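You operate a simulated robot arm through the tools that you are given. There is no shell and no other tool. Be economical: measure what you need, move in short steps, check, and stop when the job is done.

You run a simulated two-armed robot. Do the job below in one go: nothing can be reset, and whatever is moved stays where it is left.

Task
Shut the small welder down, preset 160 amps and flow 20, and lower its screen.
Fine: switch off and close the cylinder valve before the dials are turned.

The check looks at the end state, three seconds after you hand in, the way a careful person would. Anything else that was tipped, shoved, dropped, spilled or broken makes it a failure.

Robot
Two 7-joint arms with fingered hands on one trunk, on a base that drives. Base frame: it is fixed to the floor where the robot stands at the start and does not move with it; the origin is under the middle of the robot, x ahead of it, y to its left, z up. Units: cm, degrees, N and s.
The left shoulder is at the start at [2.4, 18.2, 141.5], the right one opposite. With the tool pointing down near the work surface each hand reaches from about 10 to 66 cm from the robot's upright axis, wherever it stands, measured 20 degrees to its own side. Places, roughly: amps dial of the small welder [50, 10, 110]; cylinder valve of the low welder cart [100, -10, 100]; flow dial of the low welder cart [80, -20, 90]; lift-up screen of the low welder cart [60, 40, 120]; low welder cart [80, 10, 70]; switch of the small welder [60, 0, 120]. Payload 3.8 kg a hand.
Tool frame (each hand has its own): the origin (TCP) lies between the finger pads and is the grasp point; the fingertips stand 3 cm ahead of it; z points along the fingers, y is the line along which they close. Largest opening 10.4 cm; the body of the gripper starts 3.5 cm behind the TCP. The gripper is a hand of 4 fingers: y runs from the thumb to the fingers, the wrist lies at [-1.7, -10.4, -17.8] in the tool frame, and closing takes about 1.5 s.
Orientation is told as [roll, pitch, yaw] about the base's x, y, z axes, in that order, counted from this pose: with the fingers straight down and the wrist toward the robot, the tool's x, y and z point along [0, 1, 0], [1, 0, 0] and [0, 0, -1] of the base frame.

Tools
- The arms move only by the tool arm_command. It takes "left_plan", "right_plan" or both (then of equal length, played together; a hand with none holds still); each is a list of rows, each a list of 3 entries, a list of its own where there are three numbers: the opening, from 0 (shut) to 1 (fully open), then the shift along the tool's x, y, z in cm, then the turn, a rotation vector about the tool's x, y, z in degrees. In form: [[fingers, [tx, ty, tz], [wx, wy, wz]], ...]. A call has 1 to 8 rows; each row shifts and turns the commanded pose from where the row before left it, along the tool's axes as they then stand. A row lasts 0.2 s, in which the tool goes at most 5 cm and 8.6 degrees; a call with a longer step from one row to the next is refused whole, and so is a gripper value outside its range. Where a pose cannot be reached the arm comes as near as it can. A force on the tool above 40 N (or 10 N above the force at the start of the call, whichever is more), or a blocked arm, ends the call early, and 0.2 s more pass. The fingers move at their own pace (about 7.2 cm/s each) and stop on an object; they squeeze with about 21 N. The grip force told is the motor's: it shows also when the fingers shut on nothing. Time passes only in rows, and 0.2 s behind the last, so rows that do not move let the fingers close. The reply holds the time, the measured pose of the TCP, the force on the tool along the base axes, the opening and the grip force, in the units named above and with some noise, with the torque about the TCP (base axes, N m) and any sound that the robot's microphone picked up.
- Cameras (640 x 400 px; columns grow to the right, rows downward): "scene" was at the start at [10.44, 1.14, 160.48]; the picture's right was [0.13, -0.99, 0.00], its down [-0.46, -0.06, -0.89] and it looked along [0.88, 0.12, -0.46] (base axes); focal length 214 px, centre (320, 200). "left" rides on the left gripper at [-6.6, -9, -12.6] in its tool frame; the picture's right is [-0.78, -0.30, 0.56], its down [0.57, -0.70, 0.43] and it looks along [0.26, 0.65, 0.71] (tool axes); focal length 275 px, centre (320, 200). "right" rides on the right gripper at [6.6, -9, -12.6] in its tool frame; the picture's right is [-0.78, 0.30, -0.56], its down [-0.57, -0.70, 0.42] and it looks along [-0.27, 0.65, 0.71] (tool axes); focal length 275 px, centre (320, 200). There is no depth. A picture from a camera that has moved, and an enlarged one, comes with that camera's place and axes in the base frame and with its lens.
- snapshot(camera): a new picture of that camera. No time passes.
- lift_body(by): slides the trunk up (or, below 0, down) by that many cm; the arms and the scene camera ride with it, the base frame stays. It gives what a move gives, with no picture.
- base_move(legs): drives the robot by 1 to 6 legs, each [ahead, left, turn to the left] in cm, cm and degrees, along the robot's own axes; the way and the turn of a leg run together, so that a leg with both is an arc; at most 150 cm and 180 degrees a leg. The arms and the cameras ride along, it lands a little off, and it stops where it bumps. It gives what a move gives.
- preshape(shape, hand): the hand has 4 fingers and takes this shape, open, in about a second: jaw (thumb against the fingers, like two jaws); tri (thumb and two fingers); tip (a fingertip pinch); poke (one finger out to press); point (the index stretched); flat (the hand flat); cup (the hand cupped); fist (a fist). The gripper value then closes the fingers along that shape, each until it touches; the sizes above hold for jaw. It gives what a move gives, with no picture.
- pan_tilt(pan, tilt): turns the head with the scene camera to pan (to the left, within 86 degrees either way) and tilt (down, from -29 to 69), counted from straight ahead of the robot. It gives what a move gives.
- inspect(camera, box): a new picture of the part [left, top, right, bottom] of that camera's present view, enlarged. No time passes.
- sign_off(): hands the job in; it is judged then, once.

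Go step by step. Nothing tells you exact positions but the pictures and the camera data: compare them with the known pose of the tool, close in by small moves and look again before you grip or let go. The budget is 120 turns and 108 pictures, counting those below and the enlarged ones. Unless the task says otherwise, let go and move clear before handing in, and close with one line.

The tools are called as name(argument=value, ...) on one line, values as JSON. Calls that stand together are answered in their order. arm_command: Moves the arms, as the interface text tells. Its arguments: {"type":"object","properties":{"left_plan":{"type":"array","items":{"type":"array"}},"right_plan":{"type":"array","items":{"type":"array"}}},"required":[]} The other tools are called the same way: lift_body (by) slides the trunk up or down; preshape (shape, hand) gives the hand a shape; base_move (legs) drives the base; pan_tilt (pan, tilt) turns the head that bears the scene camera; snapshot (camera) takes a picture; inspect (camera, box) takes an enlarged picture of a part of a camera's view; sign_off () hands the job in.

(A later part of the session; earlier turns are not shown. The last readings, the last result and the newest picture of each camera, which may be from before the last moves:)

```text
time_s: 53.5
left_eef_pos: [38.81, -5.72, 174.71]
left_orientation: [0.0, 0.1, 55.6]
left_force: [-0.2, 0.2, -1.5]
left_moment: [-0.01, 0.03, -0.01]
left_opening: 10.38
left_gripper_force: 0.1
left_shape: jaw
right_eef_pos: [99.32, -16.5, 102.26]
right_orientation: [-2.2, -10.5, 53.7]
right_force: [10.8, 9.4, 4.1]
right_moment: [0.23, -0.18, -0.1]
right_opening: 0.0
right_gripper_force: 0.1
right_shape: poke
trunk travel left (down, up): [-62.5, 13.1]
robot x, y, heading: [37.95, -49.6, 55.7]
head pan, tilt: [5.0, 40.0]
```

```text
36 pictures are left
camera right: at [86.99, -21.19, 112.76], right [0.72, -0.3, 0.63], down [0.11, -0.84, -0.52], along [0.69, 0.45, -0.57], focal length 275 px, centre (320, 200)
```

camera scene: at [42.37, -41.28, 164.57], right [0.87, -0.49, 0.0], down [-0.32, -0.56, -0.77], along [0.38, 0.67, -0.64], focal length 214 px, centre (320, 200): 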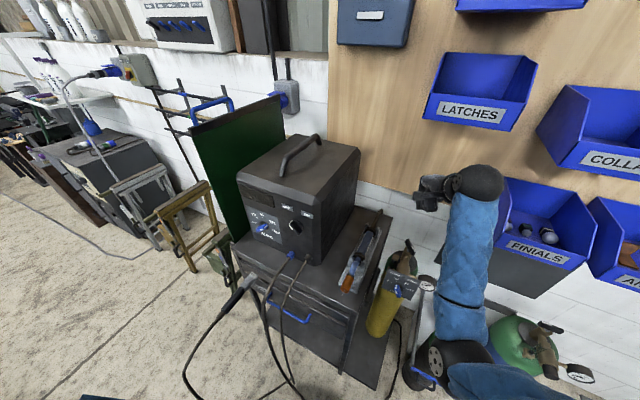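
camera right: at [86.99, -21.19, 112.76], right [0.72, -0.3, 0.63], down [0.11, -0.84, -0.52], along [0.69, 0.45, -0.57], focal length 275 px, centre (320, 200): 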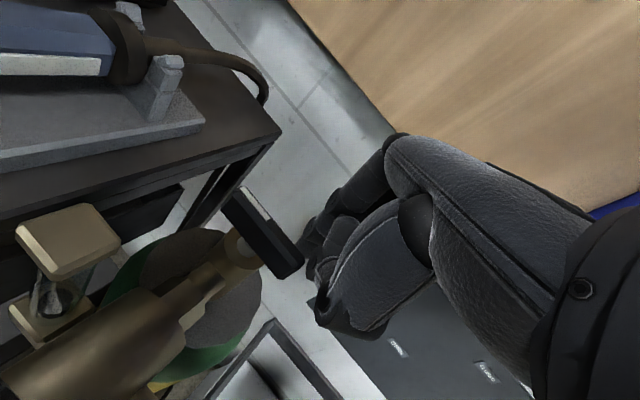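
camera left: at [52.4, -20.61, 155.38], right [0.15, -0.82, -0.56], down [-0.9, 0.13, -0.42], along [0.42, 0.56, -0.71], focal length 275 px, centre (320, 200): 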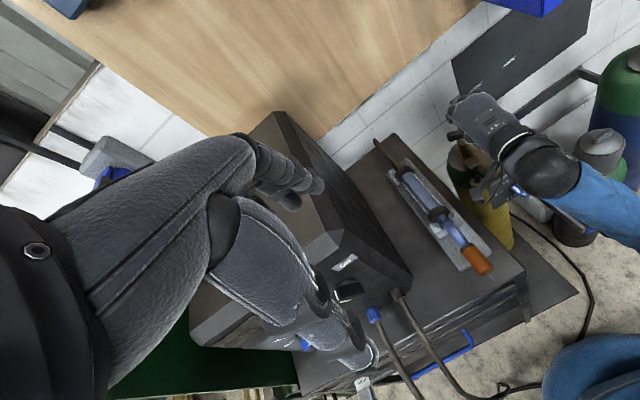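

The force has risen, so the valve is probably at its stop. I'll lift off and look at the handle and gauge.

arm_command(right_plan=[[0, [0.4, 0.6, 0], [0, 0, 0]], [0, [0, 0, -4], [0, 0, 0]], [0, [0, 0, -4], [0, 0, 0]], [0, [0, 0, -4], [0, 0, 0]], [0, [0, 0, -4], [0, 0, 0]], [0, [-4, 0, 0], [0, 0, 0]], [0, [-4.5, 0, 0], [0, 0, 0]], [0, [-4.5, 0, 0], [0, 0, 0]]])

pan_tilt(pan=-18, tilt=40)

inspect(camera="scene", box=[280, 180, 400, 280])

```text
time_s: 55.3
left_eef_pos: [38.66, -6.13, 174.79]
left_orientation: [0.0, 0.0, 55.5]
left_force: [0.5, -0.5, 0.5]
left_moment: [0.02, 0.01, 0.03]
left_opening: 10.36
left_gripper_force: 0.0
left_shape: jaw
right_eef_pos: [107.15, -25.76, 117.93]
right_orientation: [-2.2, -10.3, 53.9]
right_force: [0.6, -0.2, -0.7]
right_moment: [0.01, -0.07, 0.02]
right_opening: 0.0
right_gripper_force: 0.0
right_shape: poke
trunk travel left (down, up): [-62.5, 13.1]
robot x, y, heading: [37.99, -49.76, 55.5]
head pan, tilt: [5.0, 40.0]
```

```text
time_s: 56.2
left_eef_pos: [38.5, -6.01, 174.76]
left_orientation: [0.0, 0.2, 55.6]
left_force: [-0.3, -0.1, -0.1]
left_moment: [-0.01, -0.03, 0.01]
left_opening: 10.36
left_gripper_force: 0.0
left_shape: jaw
right_eef_pos: [107.24, -25.69, 117.93]
right_orientation: [-2.1, -10.3, 53.9]
right_force: [0.2, -0.7, -0.7]
right_moment: [0.01, 0.01, 0.01]
right_opening: 0.0
right_gripper_force: 0.2
right_shape: poke
trunk travel left (down, up): [-62.5, 13.1]
robot x, y, heading: [37.97, -49.71, 55.9]
head pan, tilt: [-18.0, 40.0]
```

```text
4.00 times, centred on (340, 230) of scene
camera zoom: at [44.91, -43.48, 164.57], right [0.61, -0.79, 0.0], down [-0.51, -0.39, -0.77], along [0.61, 0.47, -0.64], focal length 858 px, centre (240, 80)
```

zoom: 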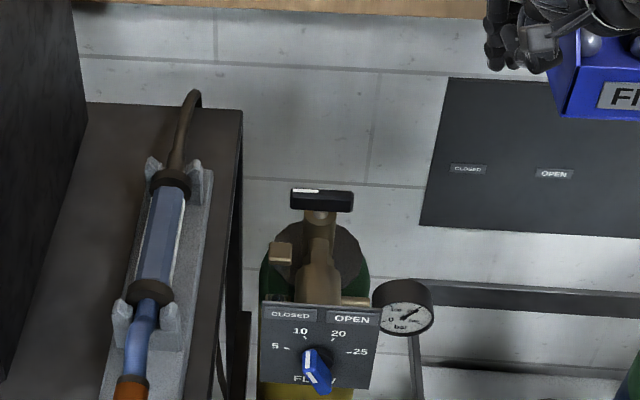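

inspect(camera="scene", box=[340, 220, 400, 270])

```text
8.00 times, centred on (370, 245) of scene
camera zoom: at [44.91, -43.48, 164.57], right [0.61, -0.79, 0.0], down [-0.51, -0.39, -0.77], along [0.61, 0.47, -0.64], focal length 1716 px, centre (-80, -160)
```

zoom: 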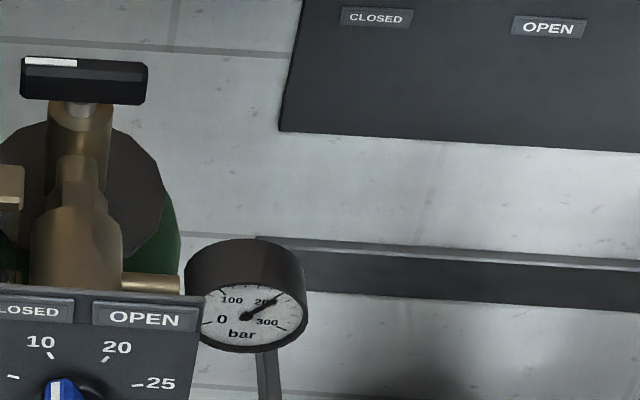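

The stripe now points left to CLOSED, the same as the closed argon handle. Next I'll do the flow dial, which sits at about 10 and needs a clockwise push to 20. I'll retract the hand, pitch it forward, and turn back to 30°.

arm_command(right_plan=[[0, [0, -4.5, 0], [0, 0, 0]], [0, [0, -4.5, 0], [0, 0, 0]], [0, [0, -4.5, 0], [0, 0, 0]], [0, [0, -4.5, 0], [0, 0, 0]], [0, [0, 0, 0], [-8.5, 0, 0]], [0, [0, 0, 0], [-8.5, 0, 0]], [0, [0, 0, 0], [-8.5, 0, 0]], [0, [0, 0, 0], [-8.5, 0, 0]]])

base_move(legs=[[0, 0, -25]])

arm_command(right_plan=[[0, [0, 0, 0], [-8.5, 0, 0]], [0, [0, 0, 0], [-8.5, 0, 0]], [0, [0, 0, 0], [-8.5, 0, 0]], [0, [0, 0, 0], [-8.5, 0, 0]], [0, [0, 0, 0], [-8, 0, 0]]])

snapshot(camera="scene")

```text
time_s: 58.0
left_eef_pos: [38.73, -5.95, 174.89]
left_orientation: [0.0, 0.1, 55.7]
left_force: [-0.6, 0.3, -0.9]
left_moment: [0.0, -0.01, 0.01]
left_opening: 10.37
left_gripper_force: 0.2
left_shape: jaw
right_eef_pos: [96.99, -40.09, 115.03]
right_orientation: [-2.9, -44.4, 55.5]
right_force: [0.3, 0.3, -0.4]
right_moment: [0.04, 0.0, 0.01]
right_opening: 0.0
right_gripper_force: 0.0
right_shape: poke
trunk travel left (down, up): [-62.5, 13.1]
robot x, y, heading: [37.8, -49.39, 55.5]
head pan, tilt: [-18.0, 40.0]
```

```text
time_s: 59.7
left_eef_pos: [57.11, -10.56, 174.75]
left_orientation: [-0.1, 0.1, 30.5]
left_force: [-0.4, -0.6, -0.2]
left_moment: [0.0, 0.0, 0.03]
left_opening: 10.37
left_gripper_force: 0.0
left_shape: jaw
right_eef_pos: [95.44, -65.98, 115.1]
right_orientation: [-2.9, -44.3, 30.3]
right_force: [-0.6, -0.9, 0.6]
right_moment: [-0.03, 0.0, 0.03]
right_opening: 0.0
right_gripper_force: 0.0
right_shape: poke
trunk travel left (down, up): [-62.5, 13.1]
robot x, y, heading: [37.28, -49.59, 30.4]
head pan, tilt: [-18.0, 40.0]
```

```text
time_s: 60.9
left_eef_pos: [57.22, -10.65, 174.81]
left_orientation: [0.0, 0.1, 30.5]
left_force: [-0.2, 0.2, -0.6]
left_moment: [0.01, 0.0, -0.04]
left_opening: 10.36
left_gripper_force: 0.2
left_shape: jaw
right_eef_pos: [95.37, -66.1, 115.0]
right_orientation: [-29.8, -85.7, 58.1]
right_force: [0.0, 0.6, 0.1]
right_moment: [0.03, 0.01, -0.01]
right_opening: 0.0
right_gripper_force: 0.0
right_shape: poke
trunk travel left (down, up): [-62.5, 13.1]
robot x, y, heading: [37.51, -49.59, 30.5]
head pan, tilt: [-18.0, 40.0]
```

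```text
33 pictures are left
camera scene: at [46.92, -47.21, 164.56], right [0.22, -0.98, 0.0], down [-0.63, -0.14, -0.77], along [0.75, 0.16, -0.64], focal length 214 px, centre (320, 200)
```

scene: 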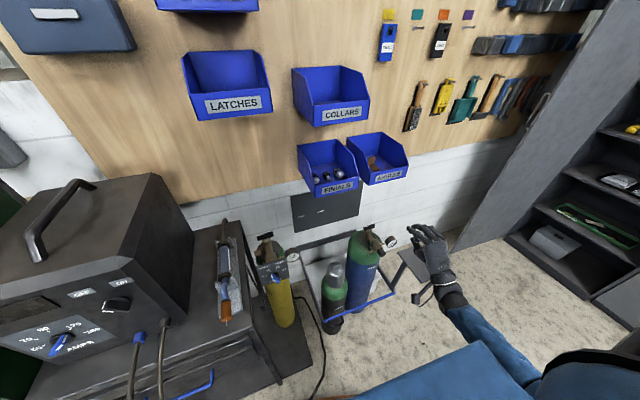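

arm_command(right_plan=[[0, [4.6, 0, 0], [0, 0, 0]], [0, [4.6, 0, 0], [0, 0, 0]], [0, [4.6, 0, 0], [0, 0, 0]], [0, [4.6, 0, 0], [0, 0, 0]], [0, [4.6, 0, 0], [0, 0, 0]], [0, [4.6, 0, 0], [0, 0, 0]], [0, [4.6, 0, 0], [0, 0, 0]], [0, [4.6, 0, 0], [0, 0, 0]]])

lift_body(by=-24)

pan_tilt(pan=5, tilt=38)

snapshot(camera="scene")

```text
time_s: 62.7
left_eef_pos: [57.13, -10.51, 174.7]
left_orientation: [0.0, 0.1, 30.5]
left_force: [0.0, 0.3, -0.8]
left_moment: [-0.02, -0.01, 0.01]
left_opening: 10.39
left_gripper_force: 0.1
left_shape: jaw
right_eef_pos: [79.0, -38.29, 110.03]
right_orientation: [-67.9, -77.2, 98.4]
right_force: [0.0, 0.4, -0.2]
right_moment: [-0.02, -0.01, -0.01]
right_opening: 0.0
right_gripper_force: 0.0
right_shape: poke
trunk travel left (down, up): [-62.5, 13.1]
robot x, y, heading: [37.5, -49.11, 30.5]
head pan, tilt: [-18.0, 40.0]
stopped in row 8 (right hand): the arm was blocked; the commanded pose is now the measured one
```

```text
time_s: 65.2
left_eef_pos: [57.0, -10.54, 150.81]
left_orientation: [0.1, -0.1, 30.5]
left_force: [0.4, 0.2, -0.1]
left_moment: [0.01, 0.02, 0.01]
left_opening: 10.37
left_gripper_force: 0.1
left_shape: jaw
right_eef_pos: [78.92, -38.44, 86.22]
right_orientation: [-68.2, -77.1, 98.8]
right_force: [0.4, -0.2, 0.4]
right_moment: [0.01, 0.03, -0.01]
right_opening: 0.01
right_gripper_force: 0.1
right_shape: poke
trunk travel left (down, up): [-38.5, 37.1]
robot x, y, heading: [37.77, -49.57, 30.2]
head pan, tilt: [-18.0, 40.0]
```

```text
time_s: 66.1
left_eef_pos: [56.97, -10.64, 150.83]
left_orientation: [0.0, 0.0, 30.4]
left_force: [-0.5, -0.2, -0.1]
left_moment: [-0.02, 0.01, -0.03]
left_opening: 10.39
left_gripper_force: 0.2
left_shape: jaw
right_eef_pos: [78.83, -38.35, 86.02]
right_orientation: [-67.5, -77.0, 98.3]
right_force: [-0.7, 0.4, -0.7]
right_moment: [0.01, 0.01, -0.03]
right_opening: 0.0
right_gripper_force: 0.1
right_shape: poke
trunk travel left (down, up): [-38.5, 37.1]
robot x, y, heading: [37.83, -49.77, 30.3]
head pan, tilt: [5.0, 38.0]
```

```text
32 pictures are left
camera scene: at [48.38, -42.43, 140.76], right [0.58, -0.82, 0.0], down [-0.5, -0.36, -0.79], along [0.64, 0.46, -0.62], focal length 214 px, centre (320, 200)
```

scene: 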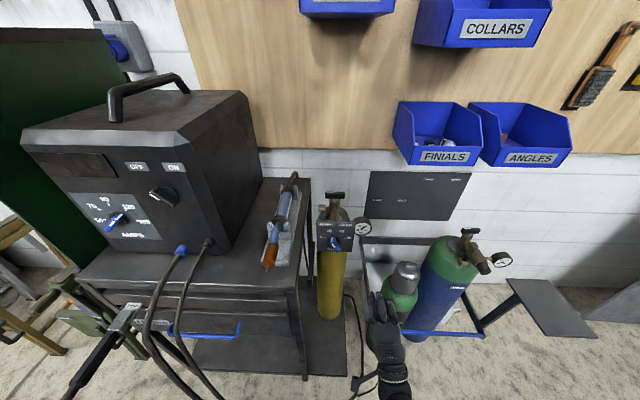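

The arm gets cramped this close, so I'll back the base off 10 cm and then place the finger left of the flow pointer.

base_move(legs=[[-10, 0, 0]])

arm_command(right_plan=[[0, [0, 2, 0], [0, 0, 4]], [0, [0, 2, 0], [-4, 0, 8]], [0, [2, 2, 3], [0, 0, 0]], [0, [3, 2, 3], [0, 0, 0]], [0, [3, 2, 0], [0, 0, 0]], [0, [3, 0, 0], [0, 0, 0]]])

snapshot(camera="scene")

snapshot(camera="right")

```text
time_s: 67.3
left_eef_pos: [48.4, -15.77, 150.85]
left_orientation: [0.0, 0.0, 30.3]
left_force: [-1.0, 0.0, -0.1]
left_moment: [0.02, -0.02, -0.02]
left_opening: 10.4
left_gripper_force: 0.1
left_shape: jaw
right_eef_pos: [70.26, -43.47, 86.06]
right_orientation: [-68.1, -77.2, 98.6]
right_force: [-0.1, 0.1, 0.3]
right_moment: [0.0, 0.02, -0.01]
right_opening: 0.0
right_gripper_force: 0.0
right_shape: poke
trunk travel left (down, up): [-38.5, 37.1]
robot x, y, heading: [29.44, -54.45, 30.1]
head pan, tilt: [5.0, 38.0]
```

```text
refused: row 2 steps farther than a row can; nothing moved
```

```text
31 pictures are left
camera scene: at [39.62, -47.57, 140.77], right [0.58, -0.82, 0.0], down [-0.5, -0.36, -0.79], along [0.64, 0.46, -0.61], focal length 214 px, centre (320, 200)
```

scene: 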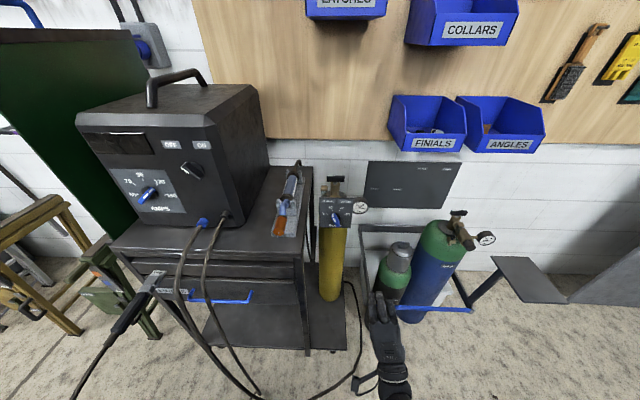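

```text
30 pictures are left
camera right: at [56.33, -46.18, 77.04], right [-0.1, -0.86, 0.5], down [0.68, -0.42, -0.6], along [0.73, 0.28, 0.63], focal length 275 px, centre (320, 200)
```

right: 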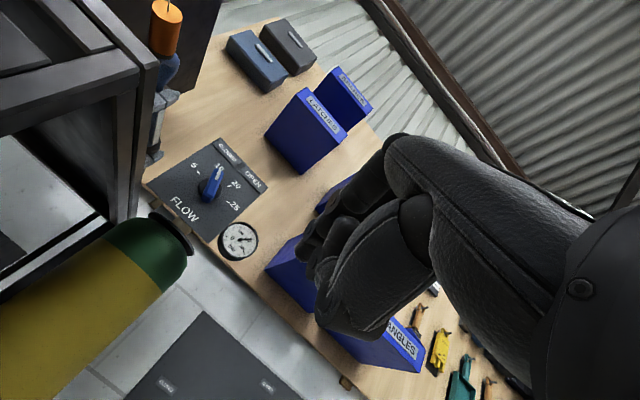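

arm_command(right_plan=[[0, [0, 0, 0], [-2, 0, -8.2]], [0, [0, 0, 0], [-2, 0, -8.2]], [0, [0, 0, 0], [0, 0, -8.4]], [0, [0, 0, 0], [0, 0, -8.4]], [0, [0, 4, 0], [0, 0, 0]], [0, [0, 4, 0], [0, 0, 0]], [0, [0, 4, 0], [0, 0, 0]], [0, [0, 4, 0], [0, 0, 0]]])

snapshot(camera="right")

```text
time_s: 69.1
left_eef_pos: [48.57, -15.62, 150.89]
left_orientation: [-0.1, 0.0, 30.4]
left_force: [0.2, 0.4, -0.1]
left_moment: [0.02, 0.03, -0.03]
left_opening: 10.38
left_gripper_force: 0.0
left_shape: jaw
right_eef_pos: [64.44, -33.76, 97.35]
right_orientation: [-88.5, -44.6, 120.2]
right_force: [-0.4, -0.2, -0.6]
right_moment: [0.01, 0.01, 0.03]
right_opening: 0.0
right_gripper_force: 0.0
right_shape: poke
trunk travel left (down, up): [-38.5, 37.1]
robot x, y, heading: [29.02, -54.61, 30.3]
head pan, tilt: [5.0, 38.0]
```

```text
29 pictures are left
camera right: at [54.46, -41.87, 86.55], right [-0.29, -0.57, 0.77], down [0.83, -0.55, -0.09], along [0.48, 0.61, 0.63], focal length 275 px, centre (320, 200)
```

right: 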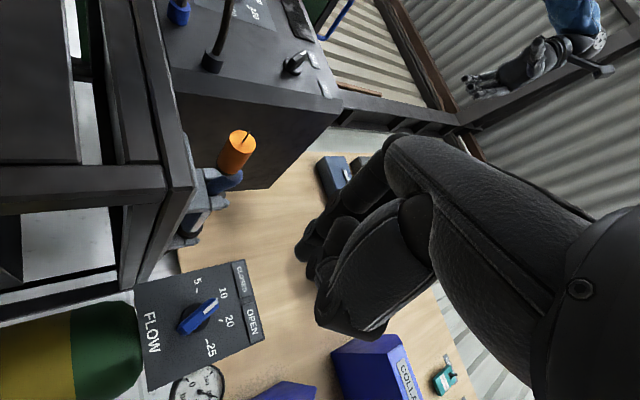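

arm_command(right_plan=[[0, [3.1, 0.2, 0], [0, 0, 0]], [0, [0, 0, 4.3], [0, 0, 0]], [0, [0, 0, 4.3], [0, 0, 0]], [0, [0, 0, 4.3], [0, 0, 0]], [0, [0, 0, 0], [0, 0, 0]]])

inspect(camera="scene", box=[290, 170, 390, 240])

snapshot(camera="right")

```text
time_s: 70.5
left_eef_pos: [48.58, -15.69, 150.74]
left_orientation: [-0.1, 0.1, 30.3]
left_force: [0.4, -0.8, 0.8]
left_moment: [0.01, 0.01, 0.02]
left_opening: 10.4
left_gripper_force: 0.1
left_shape: jaw
right_eef_pos: [75.62, -27.49, 92.31]
right_orientation: [-87.8, -40.1, 119.7]
right_force: [0.4, 1.2, 0.3]
right_moment: [-0.02, 0.0, -0.03]
right_opening: 0.0
right_gripper_force: 0.0
right_shape: poke
trunk travel left (down, up): [-38.5, 37.1]
robot x, y, heading: [29.16, -54.79, 30.3]
head pan, tilt: [5.0, 38.0]
stopped in row 5 (right hand): the arm was blocked; the commanded pose is now the measured one
```

```text
5.71 times, centred on (340, 205) of scene
camera zoom: at [39.82, -47.47, 140.75], right [0.58, -0.82, 0.0], down [-0.5, -0.36, -0.79], along [0.64, 0.46, -0.62], focal length 1226 px, centre (206, 171)
```

zoom: 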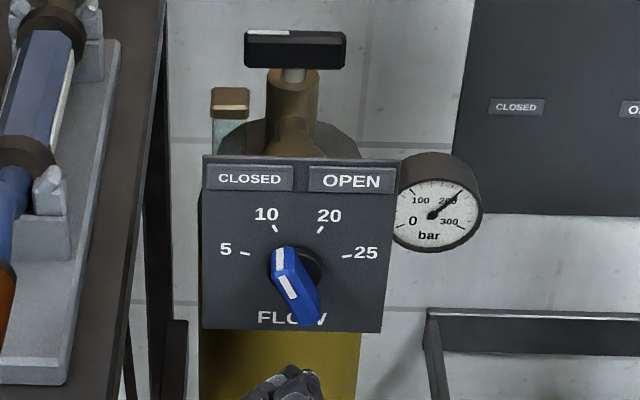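

```text
27 pictures are left
camera right: at [65.9, -36.28, 81.93], right [-0.32, -0.51, 0.8], down [0.83, -0.56, -0.03], along [0.46, 0.66, 0.6], focal length 275 px, centre (320, 200)
```

right: 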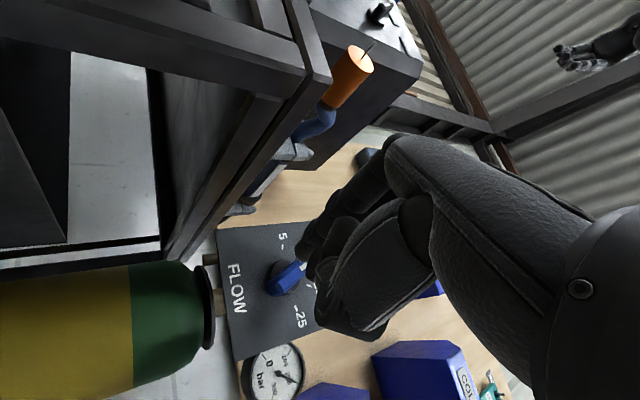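

The arm is cramped again because the shoulder is high and the target is dead centre. I'll back off 8 cm and lower the trunk 24 cm so the arm sits as it did for the switch, then raise the hand to the right.

base_move(legs=[[-8, 0, 0]])

lift_body(by=-22)

arm_command(right_plan=[[0, [-4.5, 0, 0], [0, 0, 4]], [0, [-4.5, 0, 0], [0, 0, 4]], [0, [-4.5, 0, 0], [0, 0, 4]], [0, [-4.5, 0, 0], [0, 0, 4]], [0, [-1, 4, 0], [0, 0, 4]], [0, [0, 4, 0], [0, 0, 4]], [0, [0, 4, 0], [0, 0, 0]], [0, [0, 0, 0], [0, 0, 0]]])

```text
time_s: 71.5
left_eef_pos: [41.45, -19.78, 150.79]
left_orientation: [-0.1, -0.1, 30.4]
left_force: [0.4, 0.2, 0.1]
left_moment: [0.01, -0.04, 0.01]
left_opening: 10.39
left_gripper_force: 0.1
left_shape: jaw
right_eef_pos: [68.53, -31.41, 92.44]
right_orientation: [-87.9, -40.2, 119.8]
right_force: [-0.7, 0.0, -1.1]
right_moment: [0.01, 0.01, 0.0]
right_opening: 0.04
right_gripper_force: 0.0
right_shape: poke
trunk travel left (down, up): [-38.5, 37.1]
robot x, y, heading: [22.27, -58.85, 30.2]
head pan, tilt: [5.0, 38.0]
```

```text
time_s: 73.8
left_eef_pos: [44.45, -18.07, 127.38]
left_orientation: [0.1, 2.9, 30.3]
left_force: [-0.7, -0.5, 0.4]
left_moment: [0.01, -0.03, 0.02]
left_opening: 10.37
left_gripper_force: 0.1
left_shape: jaw
right_eef_pos: [68.72, -31.28, 70.42]
right_orientation: [-87.9, -40.1, 119.8]
right_force: [-1.1, -0.1, 0.4]
right_moment: [-0.02, 0.01, -0.02]
right_opening: 0.0
right_gripper_force: 0.1
right_shape: poke
trunk travel left (down, up): [-16.5, 59.1]
robot x, y, heading: [22.12, -58.83, 30.3]
head pan, tilt: [5.0, 38.0]
```

```text
time_s: 75.6
left_eef_pos: [44.39, -17.99, 127.33]
left_orientation: [-0.1, 3.0, 30.4]
left_force: [-1.1, 0.5, -0.8]
left_moment: [0.02, 0.01, -0.02]
left_opening: 10.39
left_gripper_force: 0.0
left_shape: jaw
right_eef_pos: [73.28, -37.61, 93.57]
right_orientation: [-86.1, -64.2, 117.7]
right_force: [0.3, 0.6, 0.7]
right_moment: [-0.02, -0.03, -0.03]
right_opening: 0.0
right_gripper_force: 0.0
right_shape: poke
trunk travel left (down, up): [-16.5, 59.1]
robot x, y, heading: [21.99, -58.56, 30.2]
head pan, tilt: [5.0, 38.0]
```

The left arm shifted slightly during the lowering, so I'll check that it hasn't touched anything.

pan_tilt(pan=15, tilt=38)

snapshot(camera="scene")

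```text
time_s: 76.4
left_eef_pos: [44.37, -17.93, 127.22]
left_orientation: [0.0, 3.1, 30.4]
left_force: [0.0, 0.3, 0.8]
left_moment: [0.01, 0.0, -0.03]
left_opening: 10.36
left_gripper_force: 0.0
left_shape: jaw
right_eef_pos: [73.41, -37.49, 93.55]
right_orientation: [-86.3, -64.1, 117.8]
right_force: [-0.1, -0.6, -0.3]
right_moment: [0.0, 0.03, -0.03]
right_opening: 0.0
right_gripper_force: 0.0
right_shape: poke
trunk travel left (down, up): [-16.5, 59.1]
robot x, y, heading: [21.93, -58.31, 30.6]
head pan, tilt: [15.0, 38.0]
```

```text
26 pictures are left
camera scene: at [39.97, -45.63, 118.22], right [0.71, -0.7, 0.0], down [-0.43, -0.44, -0.79], along [0.55, 0.56, -0.62], focal length 214 px, centre (320, 200)
```

scene: 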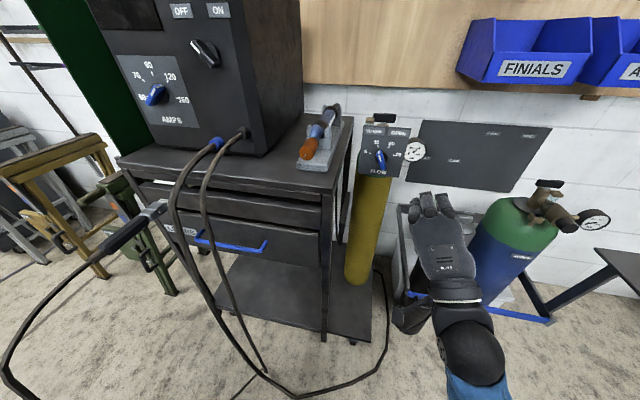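

Nothing is touching. Now I'll bring the finger to just left of the flow pointer, short of the plate.

arm_command(right_plan=[[0, [4.1, 2, 0], [0, 0, 0]], [0, [4.2, 2, 0], [0, 0, 0]], [0, [0, 1.8, 3], [0, 0, 0]], [0, [0, 0, 4.2], [0, 0, 0]], [0, [0, 0, 0], [0, 0, 0]]])

inspect(camera="scene", box=[320, 110, 450, 210])

```text
time_s: 77.1
left_eef_pos: [44.48, -17.95, 127.22]
left_orientation: [0.0, 3.1, 30.4]
left_force: [0.3, -0.1, 0.4]
left_moment: [-0.02, 0.04, 0.0]
left_opening: 10.38
left_gripper_force: 0.0
left_shape: jaw
right_eef_pos: [69.84, -30.04, 89.34]
right_orientation: [-87.8, -53.3, 119.3]
right_force: [-0.2, -0.7, 0.1]
right_moment: [-0.02, 0.0, 0.03]
right_opening: 0.01
right_gripper_force: 0.0
right_shape: poke
trunk travel left (down, up): [-16.5, 59.1]
robot x, y, heading: [22.16, -58.73, 30.4]
head pan, tilt: [15.0, 38.0]
stopped in row 3 (right hand): the arm was blocked; the commanded pose is now the measured one
```

```text
4.00 times, centred on (385, 160) of scene
camera zoom: at [39.99, -45.63, 118.22], right [0.71, -0.7, 0.0], down [-0.43, -0.44, -0.79], along [0.55, 0.56, -0.62], focal length 858 px, centre (60, 360)
```

zoom: 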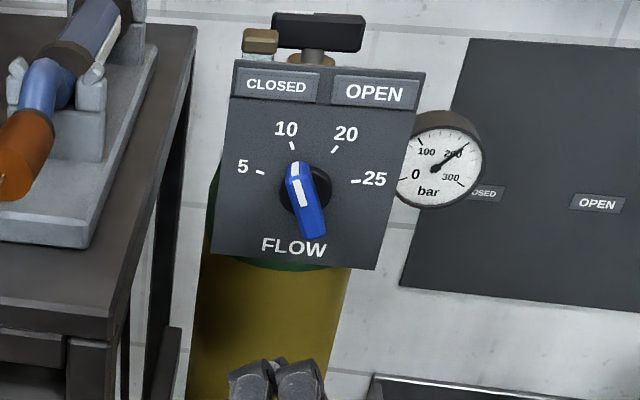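

The arm limit sits at my centreline, so I need the dial further to my right. I'll move the hand right 14 cm and strafe the base left by the same amount.

arm_command(right_plan=[[0, [-4, -1, 0], [0, 0, 4]], [0, [-4, -1, 0], [0, 0, 4]], [0, [-4, 0, 0], [0, 0, 4]], [0, [-3, 0, 0], [0, 0, 0]]])

base_move(legs=[[0, 15, 0]])

```text
time_s: 78.1
left_eef_pos: [44.55, -18.04, 127.41]
left_orientation: [0.0, 3.0, 30.4]
left_force: [-0.8, 0.5, -0.4]
left_moment: [-0.01, 0.01, -0.02]
left_opening: 10.4
left_gripper_force: 0.0
left_shape: jaw
right_eef_pos: [77.27, -41.71, 95.77]
right_orientation: [-86.6, -65.4, 118.1]
right_force: [0.0, -0.4, -0.1]
right_moment: [0.0, 0.02, -0.02]
right_opening: 0.03
right_gripper_force: 0.0
right_shape: poke
trunk travel left (down, up): [-16.5, 59.1]
robot x, y, heading: [22.38, -58.48, 30.4]
head pan, tilt: [15.0, 38.0]
```

```text
time_s: 79.5
left_eef_pos: [36.69, -4.56, 127.3]
left_orientation: [-0.1, 3.0, 30.5]
left_force: [-0.5, 0.4, 0.7]
left_moment: [-0.03, 0.02, 0.02]
left_opening: 10.36
left_gripper_force: 0.0
left_shape: jaw
right_eef_pos: [69.35, -28.33, 95.66]
right_orientation: [-86.6, -65.3, 118.0]
right_force: [-0.6, -0.1, 0.5]
right_moment: [0.01, 0.01, -0.02]
right_opening: 0.01
right_gripper_force: 0.0
right_shape: poke
trunk travel left (down, up): [-16.5, 59.1]
robot x, y, heading: [14.76, -45.0, 30.5]
head pan, tilt: [15.0, 38.0]
```

arm_command(right_plan=[[0, [0, 0, 3], [0, 0, 0]], [0, [0, 0, 3], [0, 0, 0]], [0, [0, 0, 0], [0, 0, 0]]])

pan_tilt(pan=0, tilt=38)

inspect(camera="scene", box=[340, 80, 500, 200])

snapshot(camera="right")

```text
time_s: 80.3
left_eef_pos: [36.81, -4.76, 127.36]
left_orientation: [0.0, 2.9, 30.5]
left_force: [-0.3, -0.2, 0.1]
left_moment: [0.0, 0.01, 0.03]
left_opening: 10.38
left_gripper_force: 0.1
left_shape: jaw
right_eef_pos: [74.46, -25.53, 95.62]
right_orientation: [-86.7, -65.4, 118.0]
right_force: [-0.3, -1.3, 0.4]
right_moment: [0.05, 0.0, -0.01]
right_opening: 0.0
right_gripper_force: 0.0
right_shape: poke
trunk travel left (down, up): [-16.5, 59.1]
robot x, y, heading: [14.69, -45.48, 30.3]
head pan, tilt: [15.0, 38.0]
```

```text
time_s: 81.0
left_eef_pos: [36.67, -4.7, 127.29]
left_orientation: [0.0, 3.0, 30.4]
left_force: [-0.1, 0.4, 0.5]
left_moment: [0.0, 0.04, -0.02]
left_opening: 10.35
left_gripper_force: 0.0
left_shape: jaw
right_eef_pos: [74.55, -25.46, 95.77]
right_orientation: [-86.5, -65.4, 118.1]
right_force: [0.0, 0.0, 0.6]
right_moment: [0.0, 0.01, -0.04]
right_opening: 0.0
right_gripper_force: 0.2
right_shape: poke
trunk travel left (down, up): [-16.5, 59.1]
robot x, y, heading: [14.49, -45.33, 30.4]
head pan, tilt: [0.0, 38.0]
```

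```text
3.33 times, centred on (420, 140) of scene
camera zoom: at [33.6, -34.12, 118.22], right [0.51, -0.86, 0.0], down [-0.53, -0.31, -0.79], along [0.68, 0.4, -0.62], focal length 715 px, centre (-13, 400)
```

zoom: 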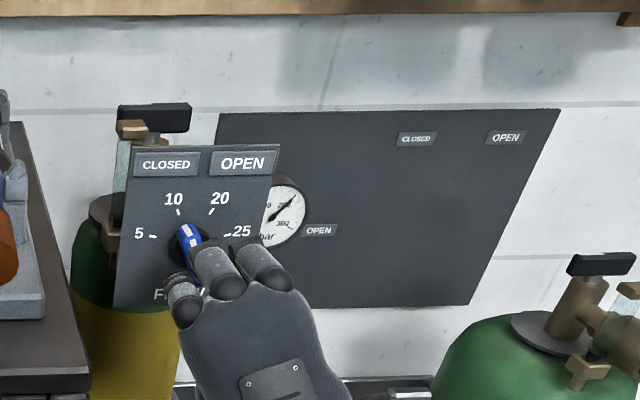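

```text
23 pictures are left
camera right: at [62.36, -30.16, 85.02], right [-0.16, -0.78, 0.61], down [0.78, -0.48, -0.41], along [0.61, 0.4, 0.68], focal length 275 px, centre (320, 200)
```

right: 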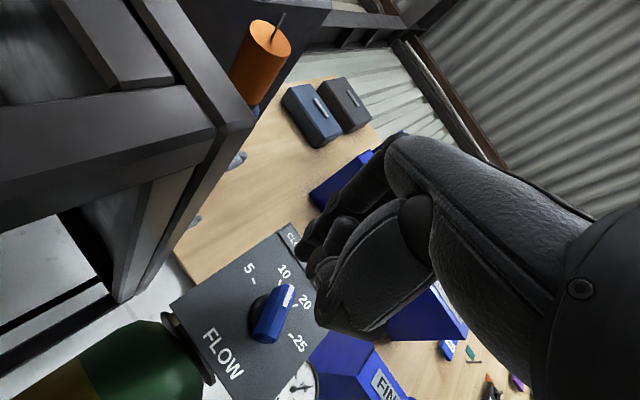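

The finger is lined up left of the pointer. I'll advance past the knob's front and push the tip right in small steps.

arm_command(right_plan=[[0, [0, 0, 2.2], [0, 0, 0]], [0, [0, 0, 2.2], [0, 0, 0]], [0, [0, 0, 2.1], [0, 0, 0]], [0, [-0.45, -0.22, 0], [0, 0, 0]], [0, [-0.45, -0.22, 0], [0, 0, 0]], [0, [-0.35, 0.1, 0], [0, 0, 0]], [0, [-0.35, 0.1, 0], [0, 0, 0]]])

inspect(camera="right", box=[200, 160, 400, 360])

```text
time_s: 81.9
left_eef_pos: [36.41, -5.11, 127.38]
left_orientation: [0.0, 2.8, 30.4]
left_force: [0.7, 0.2, 0.7]
left_moment: [-0.01, 0.04, -0.07]
left_opening: 10.38
left_gripper_force: 0.0
left_shape: jaw
right_eef_pos: [78.87, -22.23, 96.62]
right_orientation: [-91.1, -65.9, 123.1]
right_force: [-28.4, -15.8, 4.0]
right_moment: [-0.18, 0.2, -0.48]
right_opening: 0.0
right_gripper_force: 0.2
right_shape: poke
trunk travel left (down, up): [-16.5, 59.1]
robot x, y, heading: [14.29, -45.05, 30.3]
head pan, tilt: [0.0, 38.0]
stopped in row 4 (right hand): the force on the tool passed its limit (the readings are from after the stop); the commanded pose is now the measured one
```

```text
2.00 times, centred on (300, 260) of right
camera zoom: at [67.04, -26.86, 85.63], right [-0.16, -0.8, 0.58], down [0.79, -0.46, -0.4], along [0.59, 0.4, 0.71], focal length 551 px, centre (360, 80)
```

zoom: 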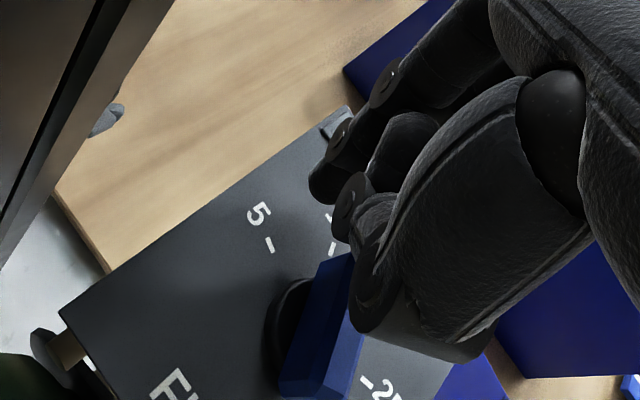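

The tip touched the plate at about F 60, so I'll back off 0.9 cm, drop slightly and then push right.

arm_command(right_plan=[[0, [0, 0, -1], [0, 0, 0]], [0, [0.35, -0.7, 0], [0, 0, 0]], [0, [-0.54, -0.26, 0], [0, 0, 0]], [0, [-0.54, -0.26, 0], [0, 0, 0]]])

inspect(camera="right", box=[200, 160, 400, 360])

```text
time_s: 82.9
left_eef_pos: [36.28, -4.96, 127.45]
left_orientation: [-0.1, 2.7, 30.4]
left_force: [-0.4, 0.3, 0.0]
left_moment: [0.02, 0.01, 0.0]
left_opening: 10.37
left_gripper_force: 0.2
left_shape: jaw
right_eef_pos: [78.89, -23.62, 95.66]
right_orientation: [-90.3, -65.8, 122.1]
right_force: [-24.2, -9.3, 5.9]
right_moment: [-0.03, -0.04, 0.04]
right_opening: 0.0
right_gripper_force: 0.0
right_shape: poke
trunk travel left (down, up): [-16.5, 59.1]
robot x, y, heading: [14.36, -45.61, 30.2]
head pan, tilt: [0.0, 38.0]
```

```text
2.00 times, centred on (300, 260) of right
camera zoom: at [66.96, -28.28, 84.81], right [-0.16, -0.79, 0.59], down [0.79, -0.46, -0.4], along [0.59, 0.4, 0.7], focal length 551 px, centre (360, 80)
```

zoom: 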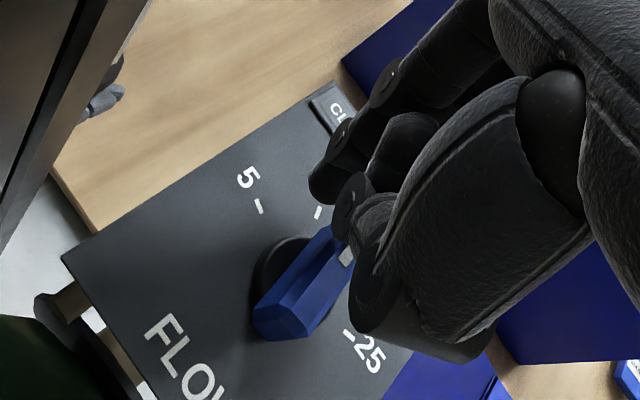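

The curled knuckles are pressing on the knob front, so I'll back off another 0.9 cm and push with the fingertip only.

arm_command(right_plan=[[0, [0, 0, -0.9], [0, 0, 0]], [0, [0, 0, 0], [0, 0, 0]], [0, [-0.45, -0.22, 0], [0, 0, 0]], [0, [-0.45, -0.22, 0], [0, 0, 0]], [0, [-0.45, -0.1, 0], [0, 0, 0]]])

inspect(camera="right", box=[200, 160, 400, 360])

```text
time_s: 84.1
left_eef_pos: [36.63, -4.75, 127.3]
left_orientation: [-0.1, 2.9, 30.3]
left_force: [-0.6, 0.0, -0.5]
left_moment: [-0.01, -0.02, 0.0]
left_opening: 10.38
left_gripper_force: 0.1
left_shape: jaw
right_eef_pos: [79.16, -25.27, 95.36]
right_orientation: [-88.8, -65.8, 120.8]
right_force: [-0.9, -0.1, 0.1]
right_moment: [0.0, -0.01, 0.02]
right_opening: 0.0
right_gripper_force: 0.2
right_shape: poke
trunk travel left (down, up): [-16.5, 59.1]
robot x, y, heading: [14.46, -45.69, 30.3]
head pan, tilt: [0.0, 38.0]
```

```text
2.00 times, centred on (300, 260) of right
camera zoom: at [67.22, -30.0, 84.54], right [-0.16, -0.79, 0.59], down [0.79, -0.47, -0.41], along [0.6, 0.4, 0.69], focal length 551 px, centre (360, 80)
```

zoom: 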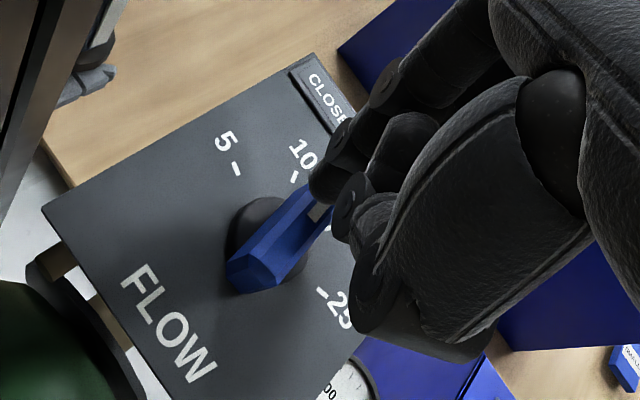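

It's turning, now about a quarter of the way from 10 to 20. I'll continue in small arc steps.

arm_command(right_plan=[[0, [-0.55, 0, 0], [0, 0, 0]], [0, [-0.55, 0.1, 0], [0, 0, 0]]])

inspect(camera="right", box=[200, 160, 400, 360])

```text
time_s: 84.7
left_eef_pos: [36.72, -4.8, 127.32]
left_orientation: [0.0, 2.9, 30.4]
left_force: [-0.3, 0.2, 0.3]
left_moment: [0.0, 0.02, 0.01]
left_opening: 10.41
left_gripper_force: 0.0
left_shape: jaw
right_eef_pos: [79.69, -26.14, 95.83]
right_orientation: [-89.0, -65.8, 120.9]
right_force: [-0.3, -0.6, -0.3]
right_moment: [-0.02, 0.0, 0.0]
right_opening: 0.0
right_gripper_force: 0.1
right_shape: poke
trunk travel left (down, up): [-16.5, 59.1]
robot x, y, heading: [14.66, -44.85, 30.2]
head pan, tilt: [0.0, 38.0]
```

```text
2.00 times, centred on (300, 260) of right
camera zoom: at [67.68, -30.79, 85.1], right [-0.16, -0.79, 0.59], down [0.79, -0.47, -0.41], along [0.6, 0.4, 0.69], focal length 551 px, centre (360, 80)
```

zoom: 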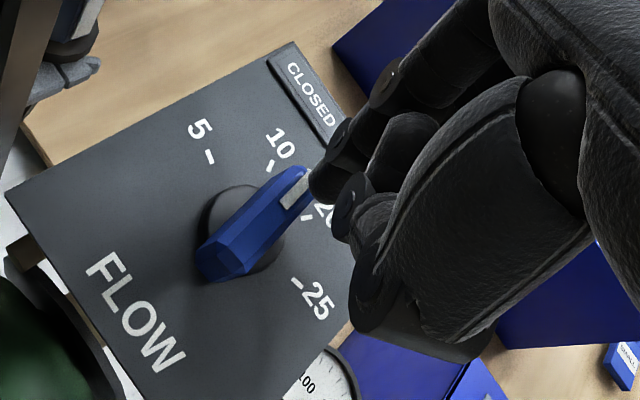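

arm_command(right_plan=[[0, [-0.55, 0, 0], [0, 0, 0]], [0, [-0.5, 0.05, 0], [0, 0, 0]]])

inspect(camera="right", box=[200, 160, 400, 360])

```text
time_s: 85.3
left_eef_pos: [36.69, -4.78, 127.33]
left_orientation: [0.0, 2.9, 30.3]
left_force: [0.7, 0.2, -0.3]
left_moment: [-0.01, -0.03, -0.01]
left_opening: 10.37
left_gripper_force: 0.1
left_shape: jaw
right_eef_pos: [80.23, -26.93, 96.38]
right_orientation: [-88.9, -65.6, 120.8]
right_force: [-0.1, -0.2, -0.5]
right_moment: [0.06, 0.0, 0.0]
right_opening: 0.0
right_gripper_force: 0.0
right_shape: poke
trunk travel left (down, up): [-16.5, 59.1]
robot x, y, heading: [14.57, -45.54, 30.1]
head pan, tilt: [0.0, 38.0]
```

```text
2.00 times, centred on (300, 260) of right
camera zoom: at [68.2, -31.54, 85.57], right [-0.16, -0.79, 0.59], down [0.79, -0.47, -0.41], along [0.6, 0.4, 0.69], focal length 551 px, centre (360, 80)
```

zoom: 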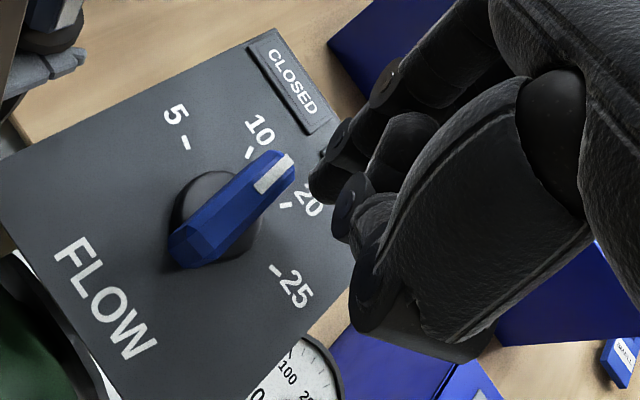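

The finger slid past the tip with the pointer about midway, near 15. I'll back out, go round to its left side closer to the hub, and push again.

arm_command(right_plan=[[0, [0, 0, -3], [0, 0, 0]], [0, [1.9, 0.5, 0], [0, 0, 0]], [0, [1.9, 0.5, 0], [0, 0, 0]], [0, [0, 0, 3], [0, 0, 0]], [0, [-0.5, -0.15, 0], [0, 0, 0]], [0, [-0.5, -0.15, 0], [0, 0, 0]]])

inspect(camera="right", box=[200, 160, 400, 360])

```text
time_s: 86.7
left_eef_pos: [36.69, -4.73, 127.24]
left_orientation: [0.0, 2.9, 30.4]
left_force: [0.3, 0.7, 0.1]
left_moment: [0.02, -0.01, -0.01]
left_opening: 10.39
left_gripper_force: 0.1
left_shape: jaw
right_eef_pos: [78.84, -24.43, 95.82]
right_orientation: [-89.1, -65.6, 120.9]
right_force: [-0.3, -0.6, -0.4]
right_moment: [0.0, -0.01, 0.0]
right_opening: 0.0
right_gripper_force: 0.0
right_shape: poke
trunk travel left (down, up): [-16.5, 59.1]
robot x, y, heading: [14.45, -45.3, 30.0]
head pan, tilt: [0.0, 38.0]
```

```text
2.00 times, centred on (300, 260) of right
camera zoom: at [66.79, -29.09, 84.99], right [-0.16, -0.79, 0.59], down [0.79, -0.47, -0.41], along [0.6, 0.4, 0.69], focal length 551 px, centre (360, 80)
```

zoom: 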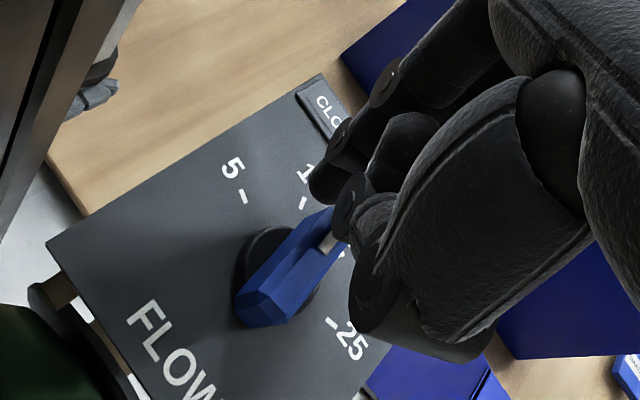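

arm_command(right_plan=[[0, [-0.35, -0.35, 0], [0, 0, 0]], [0, [-0.4, -0.3, 0], [0, 0, 0]], [0, [-0.4, -0.25, 0], [0, 0, 0]]])

inspect(camera="right", box=[200, 160, 400, 360])

```text
time_s: 87.5
left_eef_pos: [36.6, -4.77, 127.38]
left_orientation: [0.0, 2.9, 30.4]
left_force: [0.0, 0.0, 0.0]
left_moment: [0.04, 0.0, 0.04]
left_opening: 10.41
left_gripper_force: 0.0
left_shape: jaw
right_eef_pos: [79.44, -25.68, 95.35]
right_orientation: [-89.0, -65.8, 120.8]
right_force: [0.0, -0.5, -0.4]
right_moment: [-0.01, 0.02, -0.01]
right_opening: 0.0
right_gripper_force: 0.0
right_shape: poke
trunk travel left (down, up): [-16.5, 59.1]
robot x, y, heading: [14.24, -45.8, 30.5]
head pan, tilt: [0.0, 38.0]
```

```text
2.00 times, centred on (300, 260) of right
camera zoom: at [67.56, -30.35, 84.55], right [-0.16, -0.79, 0.59], down [0.79, -0.47, -0.41], along [0.6, 0.4, 0.69], focal length 551 px, centre (360, 80)
```

zoom: 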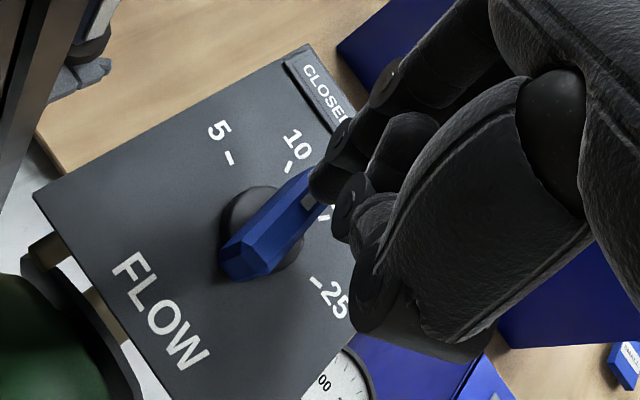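

Re-solving with the plate at F 59.7, the dial centre is lower than I thought, at z about 92.8, so my finger rode over the tip. I'll back out and push lower on the bar.

arm_command(right_plan=[[0, [0, 0, -3], [0, 0, 0]], [0, [2.8, -0.3, 0], [0, 0, 0]], [0, [0, 0, 3], [0, 0, 0]], [0, [-0.5, 0, 0], [0, 0, 0]], [0, [-0.5, 0, 0], [0, 0, 0]], [0, [-0.35, 0.07, 0], [0, 0, 0]], [0, [-0.35, 0.07, 0], [0, 0, 0]]])

inspect(camera="right", box=[200, 160, 400, 360])

```text
time_s: 89.1
left_eef_pos: [36.61, -4.75, 127.45]
left_orientation: [0.0, 2.9, 30.5]
left_force: [0.7, 0.5, 0.2]
left_moment: [-0.01, -0.01, -0.01]
left_opening: 10.39
left_gripper_force: 0.0
left_shape: jaw
right_eef_pos: [79.07, -24.8, 94.8]
right_orientation: [-88.9, -65.7, 120.9]
right_force: [0.2, -0.3, -0.2]
right_moment: [0.02, -0.01, -0.01]
right_opening: 0.0
right_gripper_force: 0.2
right_shape: poke
trunk travel left (down, up): [-16.5, 59.1]
robot x, y, heading: [14.24, -45.32, 30.2]
head pan, tilt: [0.0, 38.0]
```

```text
2.00 times, centred on (300, 260) of right
camera zoom: at [66.98, -29.45, 84.08], right [-0.16, -0.79, 0.59], down [0.79, -0.47, -0.41], along [0.6, 0.4, 0.69], focal length 551 px, centre (360, 80)
```

zoom: 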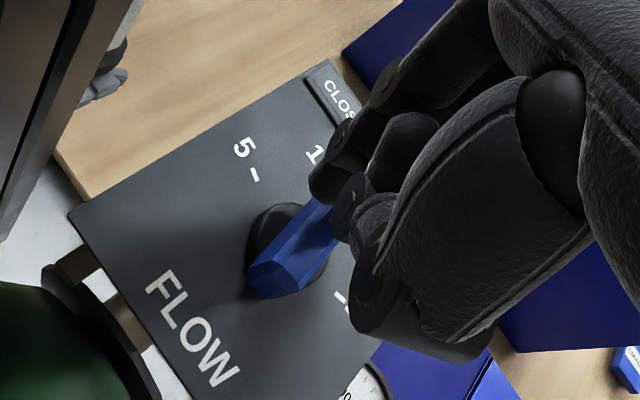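

arm_command(right_plan=[[0, [-0.3, -0.2, 0], [0, 0, 0]], [0, [-0.4, -0.2, 0], [0, 0, 0]], [0, [-0.3, -0.1, 0], [0, 0, 0]], [0, [0, 0, -3], [0, 0, 0]], [0, [3, -2, 0], [0, 0, 0]], [0, [3, -2, 0], [0, 0, 0]]])

inspect(camera="scene", box=[355, 105, 435, 165])

```text
time_s: 90.5
left_eef_pos: [36.63, -4.76, 127.4]
left_orientation: [-0.2, 2.9, 30.5]
left_force: [-0.2, 0.2, -0.1]
left_moment: [0.0, 0.0, -0.01]
left_opening: 10.4
left_gripper_force: 0.0
left_shape: jaw
right_eef_pos: [75.01, -24.12, 88.52]
right_orientation: [-89.0, -65.7, 120.9]
right_force: [0.3, -1.0, -0.2]
right_moment: [-0.02, -0.01, -0.03]
right_opening: 0.02
right_gripper_force: 0.1
right_shape: poke
trunk travel left (down, up): [-16.5, 59.1]
robot x, y, heading: [14.16, -45.38, 30.4]
head pan, tilt: [0.0, 38.0]
```

```text
6.67 times, centred on (395, 135) of scene
camera zoom: at [33.56, -34.15, 118.22], right [0.51, -0.86, 0.0], down [-0.53, -0.31, -0.79], along [0.68, 0.4, -0.62], focal length 1430 px, centre (-180, 633)
```

zoom: 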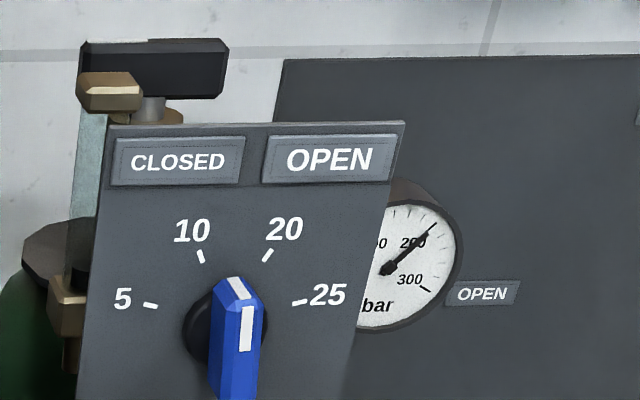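

The pointer is just short of vertical, near 15. The curled fingers block a rightward push, so I'll push the bar's tail leftward from the lower right instead, which also turns it clockwise.

arm_command(right_plan=[[0, [-3.7, 0.7, 0], [0, 0, 0]], [0, [-3.7, 0.7, 0], [0, 0, 0]], [0, [0, 0, 2.6], [0, 0, 0]], [0, [0, 0, 2.4], [0, 0, 0]], [0, [0.5, 0.1, 0], [0, 0, 0]], [0, [0.5, 0.1, 0], [0, 0, 0]], [0, [0.6, -0.14, 0], [0, 0, 0]]])

inspect(camera="right", box=[200, 160, 400, 360])

```text
time_s: 92.1
left_eef_pos: [36.75, -4.76, 127.29]
left_orientation: [0.0, 2.9, 30.4]
left_force: [0.4, 0.4, -0.3]
left_moment: [0.02, 0.01, 0.0]
left_opening: 10.38
left_gripper_force: 0.0
left_shape: jaw
right_eef_pos: [81.72, -25.55, 92.36]
right_orientation: [-89.0, -65.7, 120.8]
right_force: [0.3, -5.2, -0.9]
right_moment: [-0.02, 0.03, -0.08]
right_opening: 0.01
right_gripper_force: 0.0
right_shape: poke
trunk travel left (down, up): [-16.5, 59.1]
robot x, y, heading: [14.33, -45.22, 30.4]
head pan, tilt: [0.0, 38.0]
```

```text
2.00 times, centred on (300, 260) of right
camera zoom: at [69.75, -30.24, 81.59], right [-0.16, -0.79, 0.59], down [0.78, -0.47, -0.41], along [0.6, 0.4, 0.69], focal length 551 px, centre (360, 80)
```

zoom: 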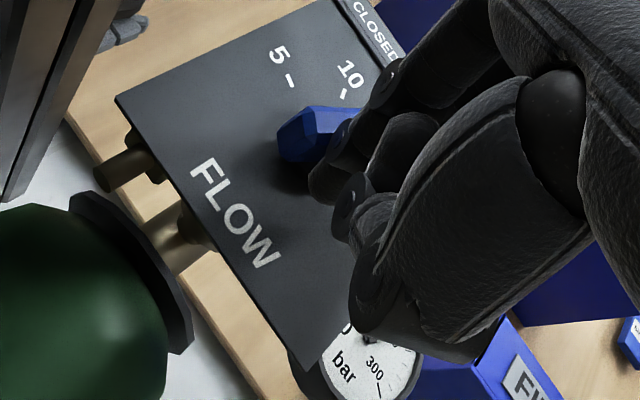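

It moved and looks close to 20. I'll withdraw and check from the head camera.

arm_command(right_plan=[[0, [-0.5, 0, 0], [0, 0, 0]], [0, [0, 0, -4], [0, 0, 0]], [0, [0, -4, 0], [0, 0, 0]], [0, [0, -3, 0], [0, 0, 0]]])

inspect(camera="scene", box=[355, 105, 435, 165])

```text
time_s: 93.1
left_eef_pos: [36.59, -4.68, 127.32]
left_orientation: [0.0, 2.9, 30.4]
left_force: [0.7, -0.3, 0.2]
left_moment: [0.01, 0.01, -0.02]
left_opening: 10.37
left_gripper_force: 0.1
left_shape: jaw
right_eef_pos: [79.68, -30.69, 86.36]
right_orientation: [-89.1, -65.7, 120.9]
right_force: [0.7, 0.4, 0.6]
right_moment: [-0.01, -0.03, 0.0]
right_opening: 0.0
right_gripper_force: 0.1
right_shape: poke
trunk travel left (down, up): [-16.5, 59.1]
robot x, y, heading: [14.55, -45.22, 30.4]
head pan, tilt: [0.0, 38.0]
```

```text
6.67 times, centred on (395, 135) of scene
camera zoom: at [33.57, -34.16, 118.22], right [0.51, -0.86, 0.0], down [-0.53, -0.31, -0.79], along [0.68, 0.4, -0.62], focal length 1430 px, centre (-180, 633)
```

zoom: 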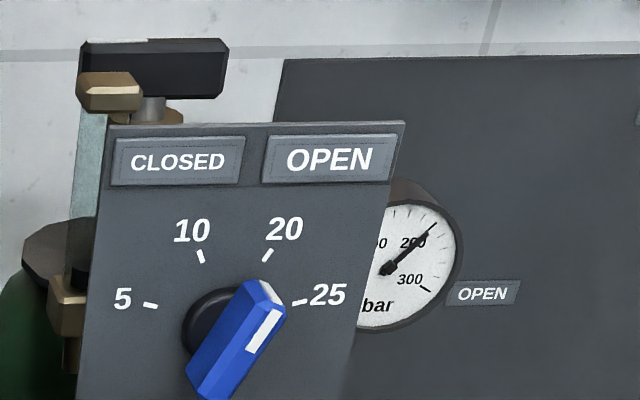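

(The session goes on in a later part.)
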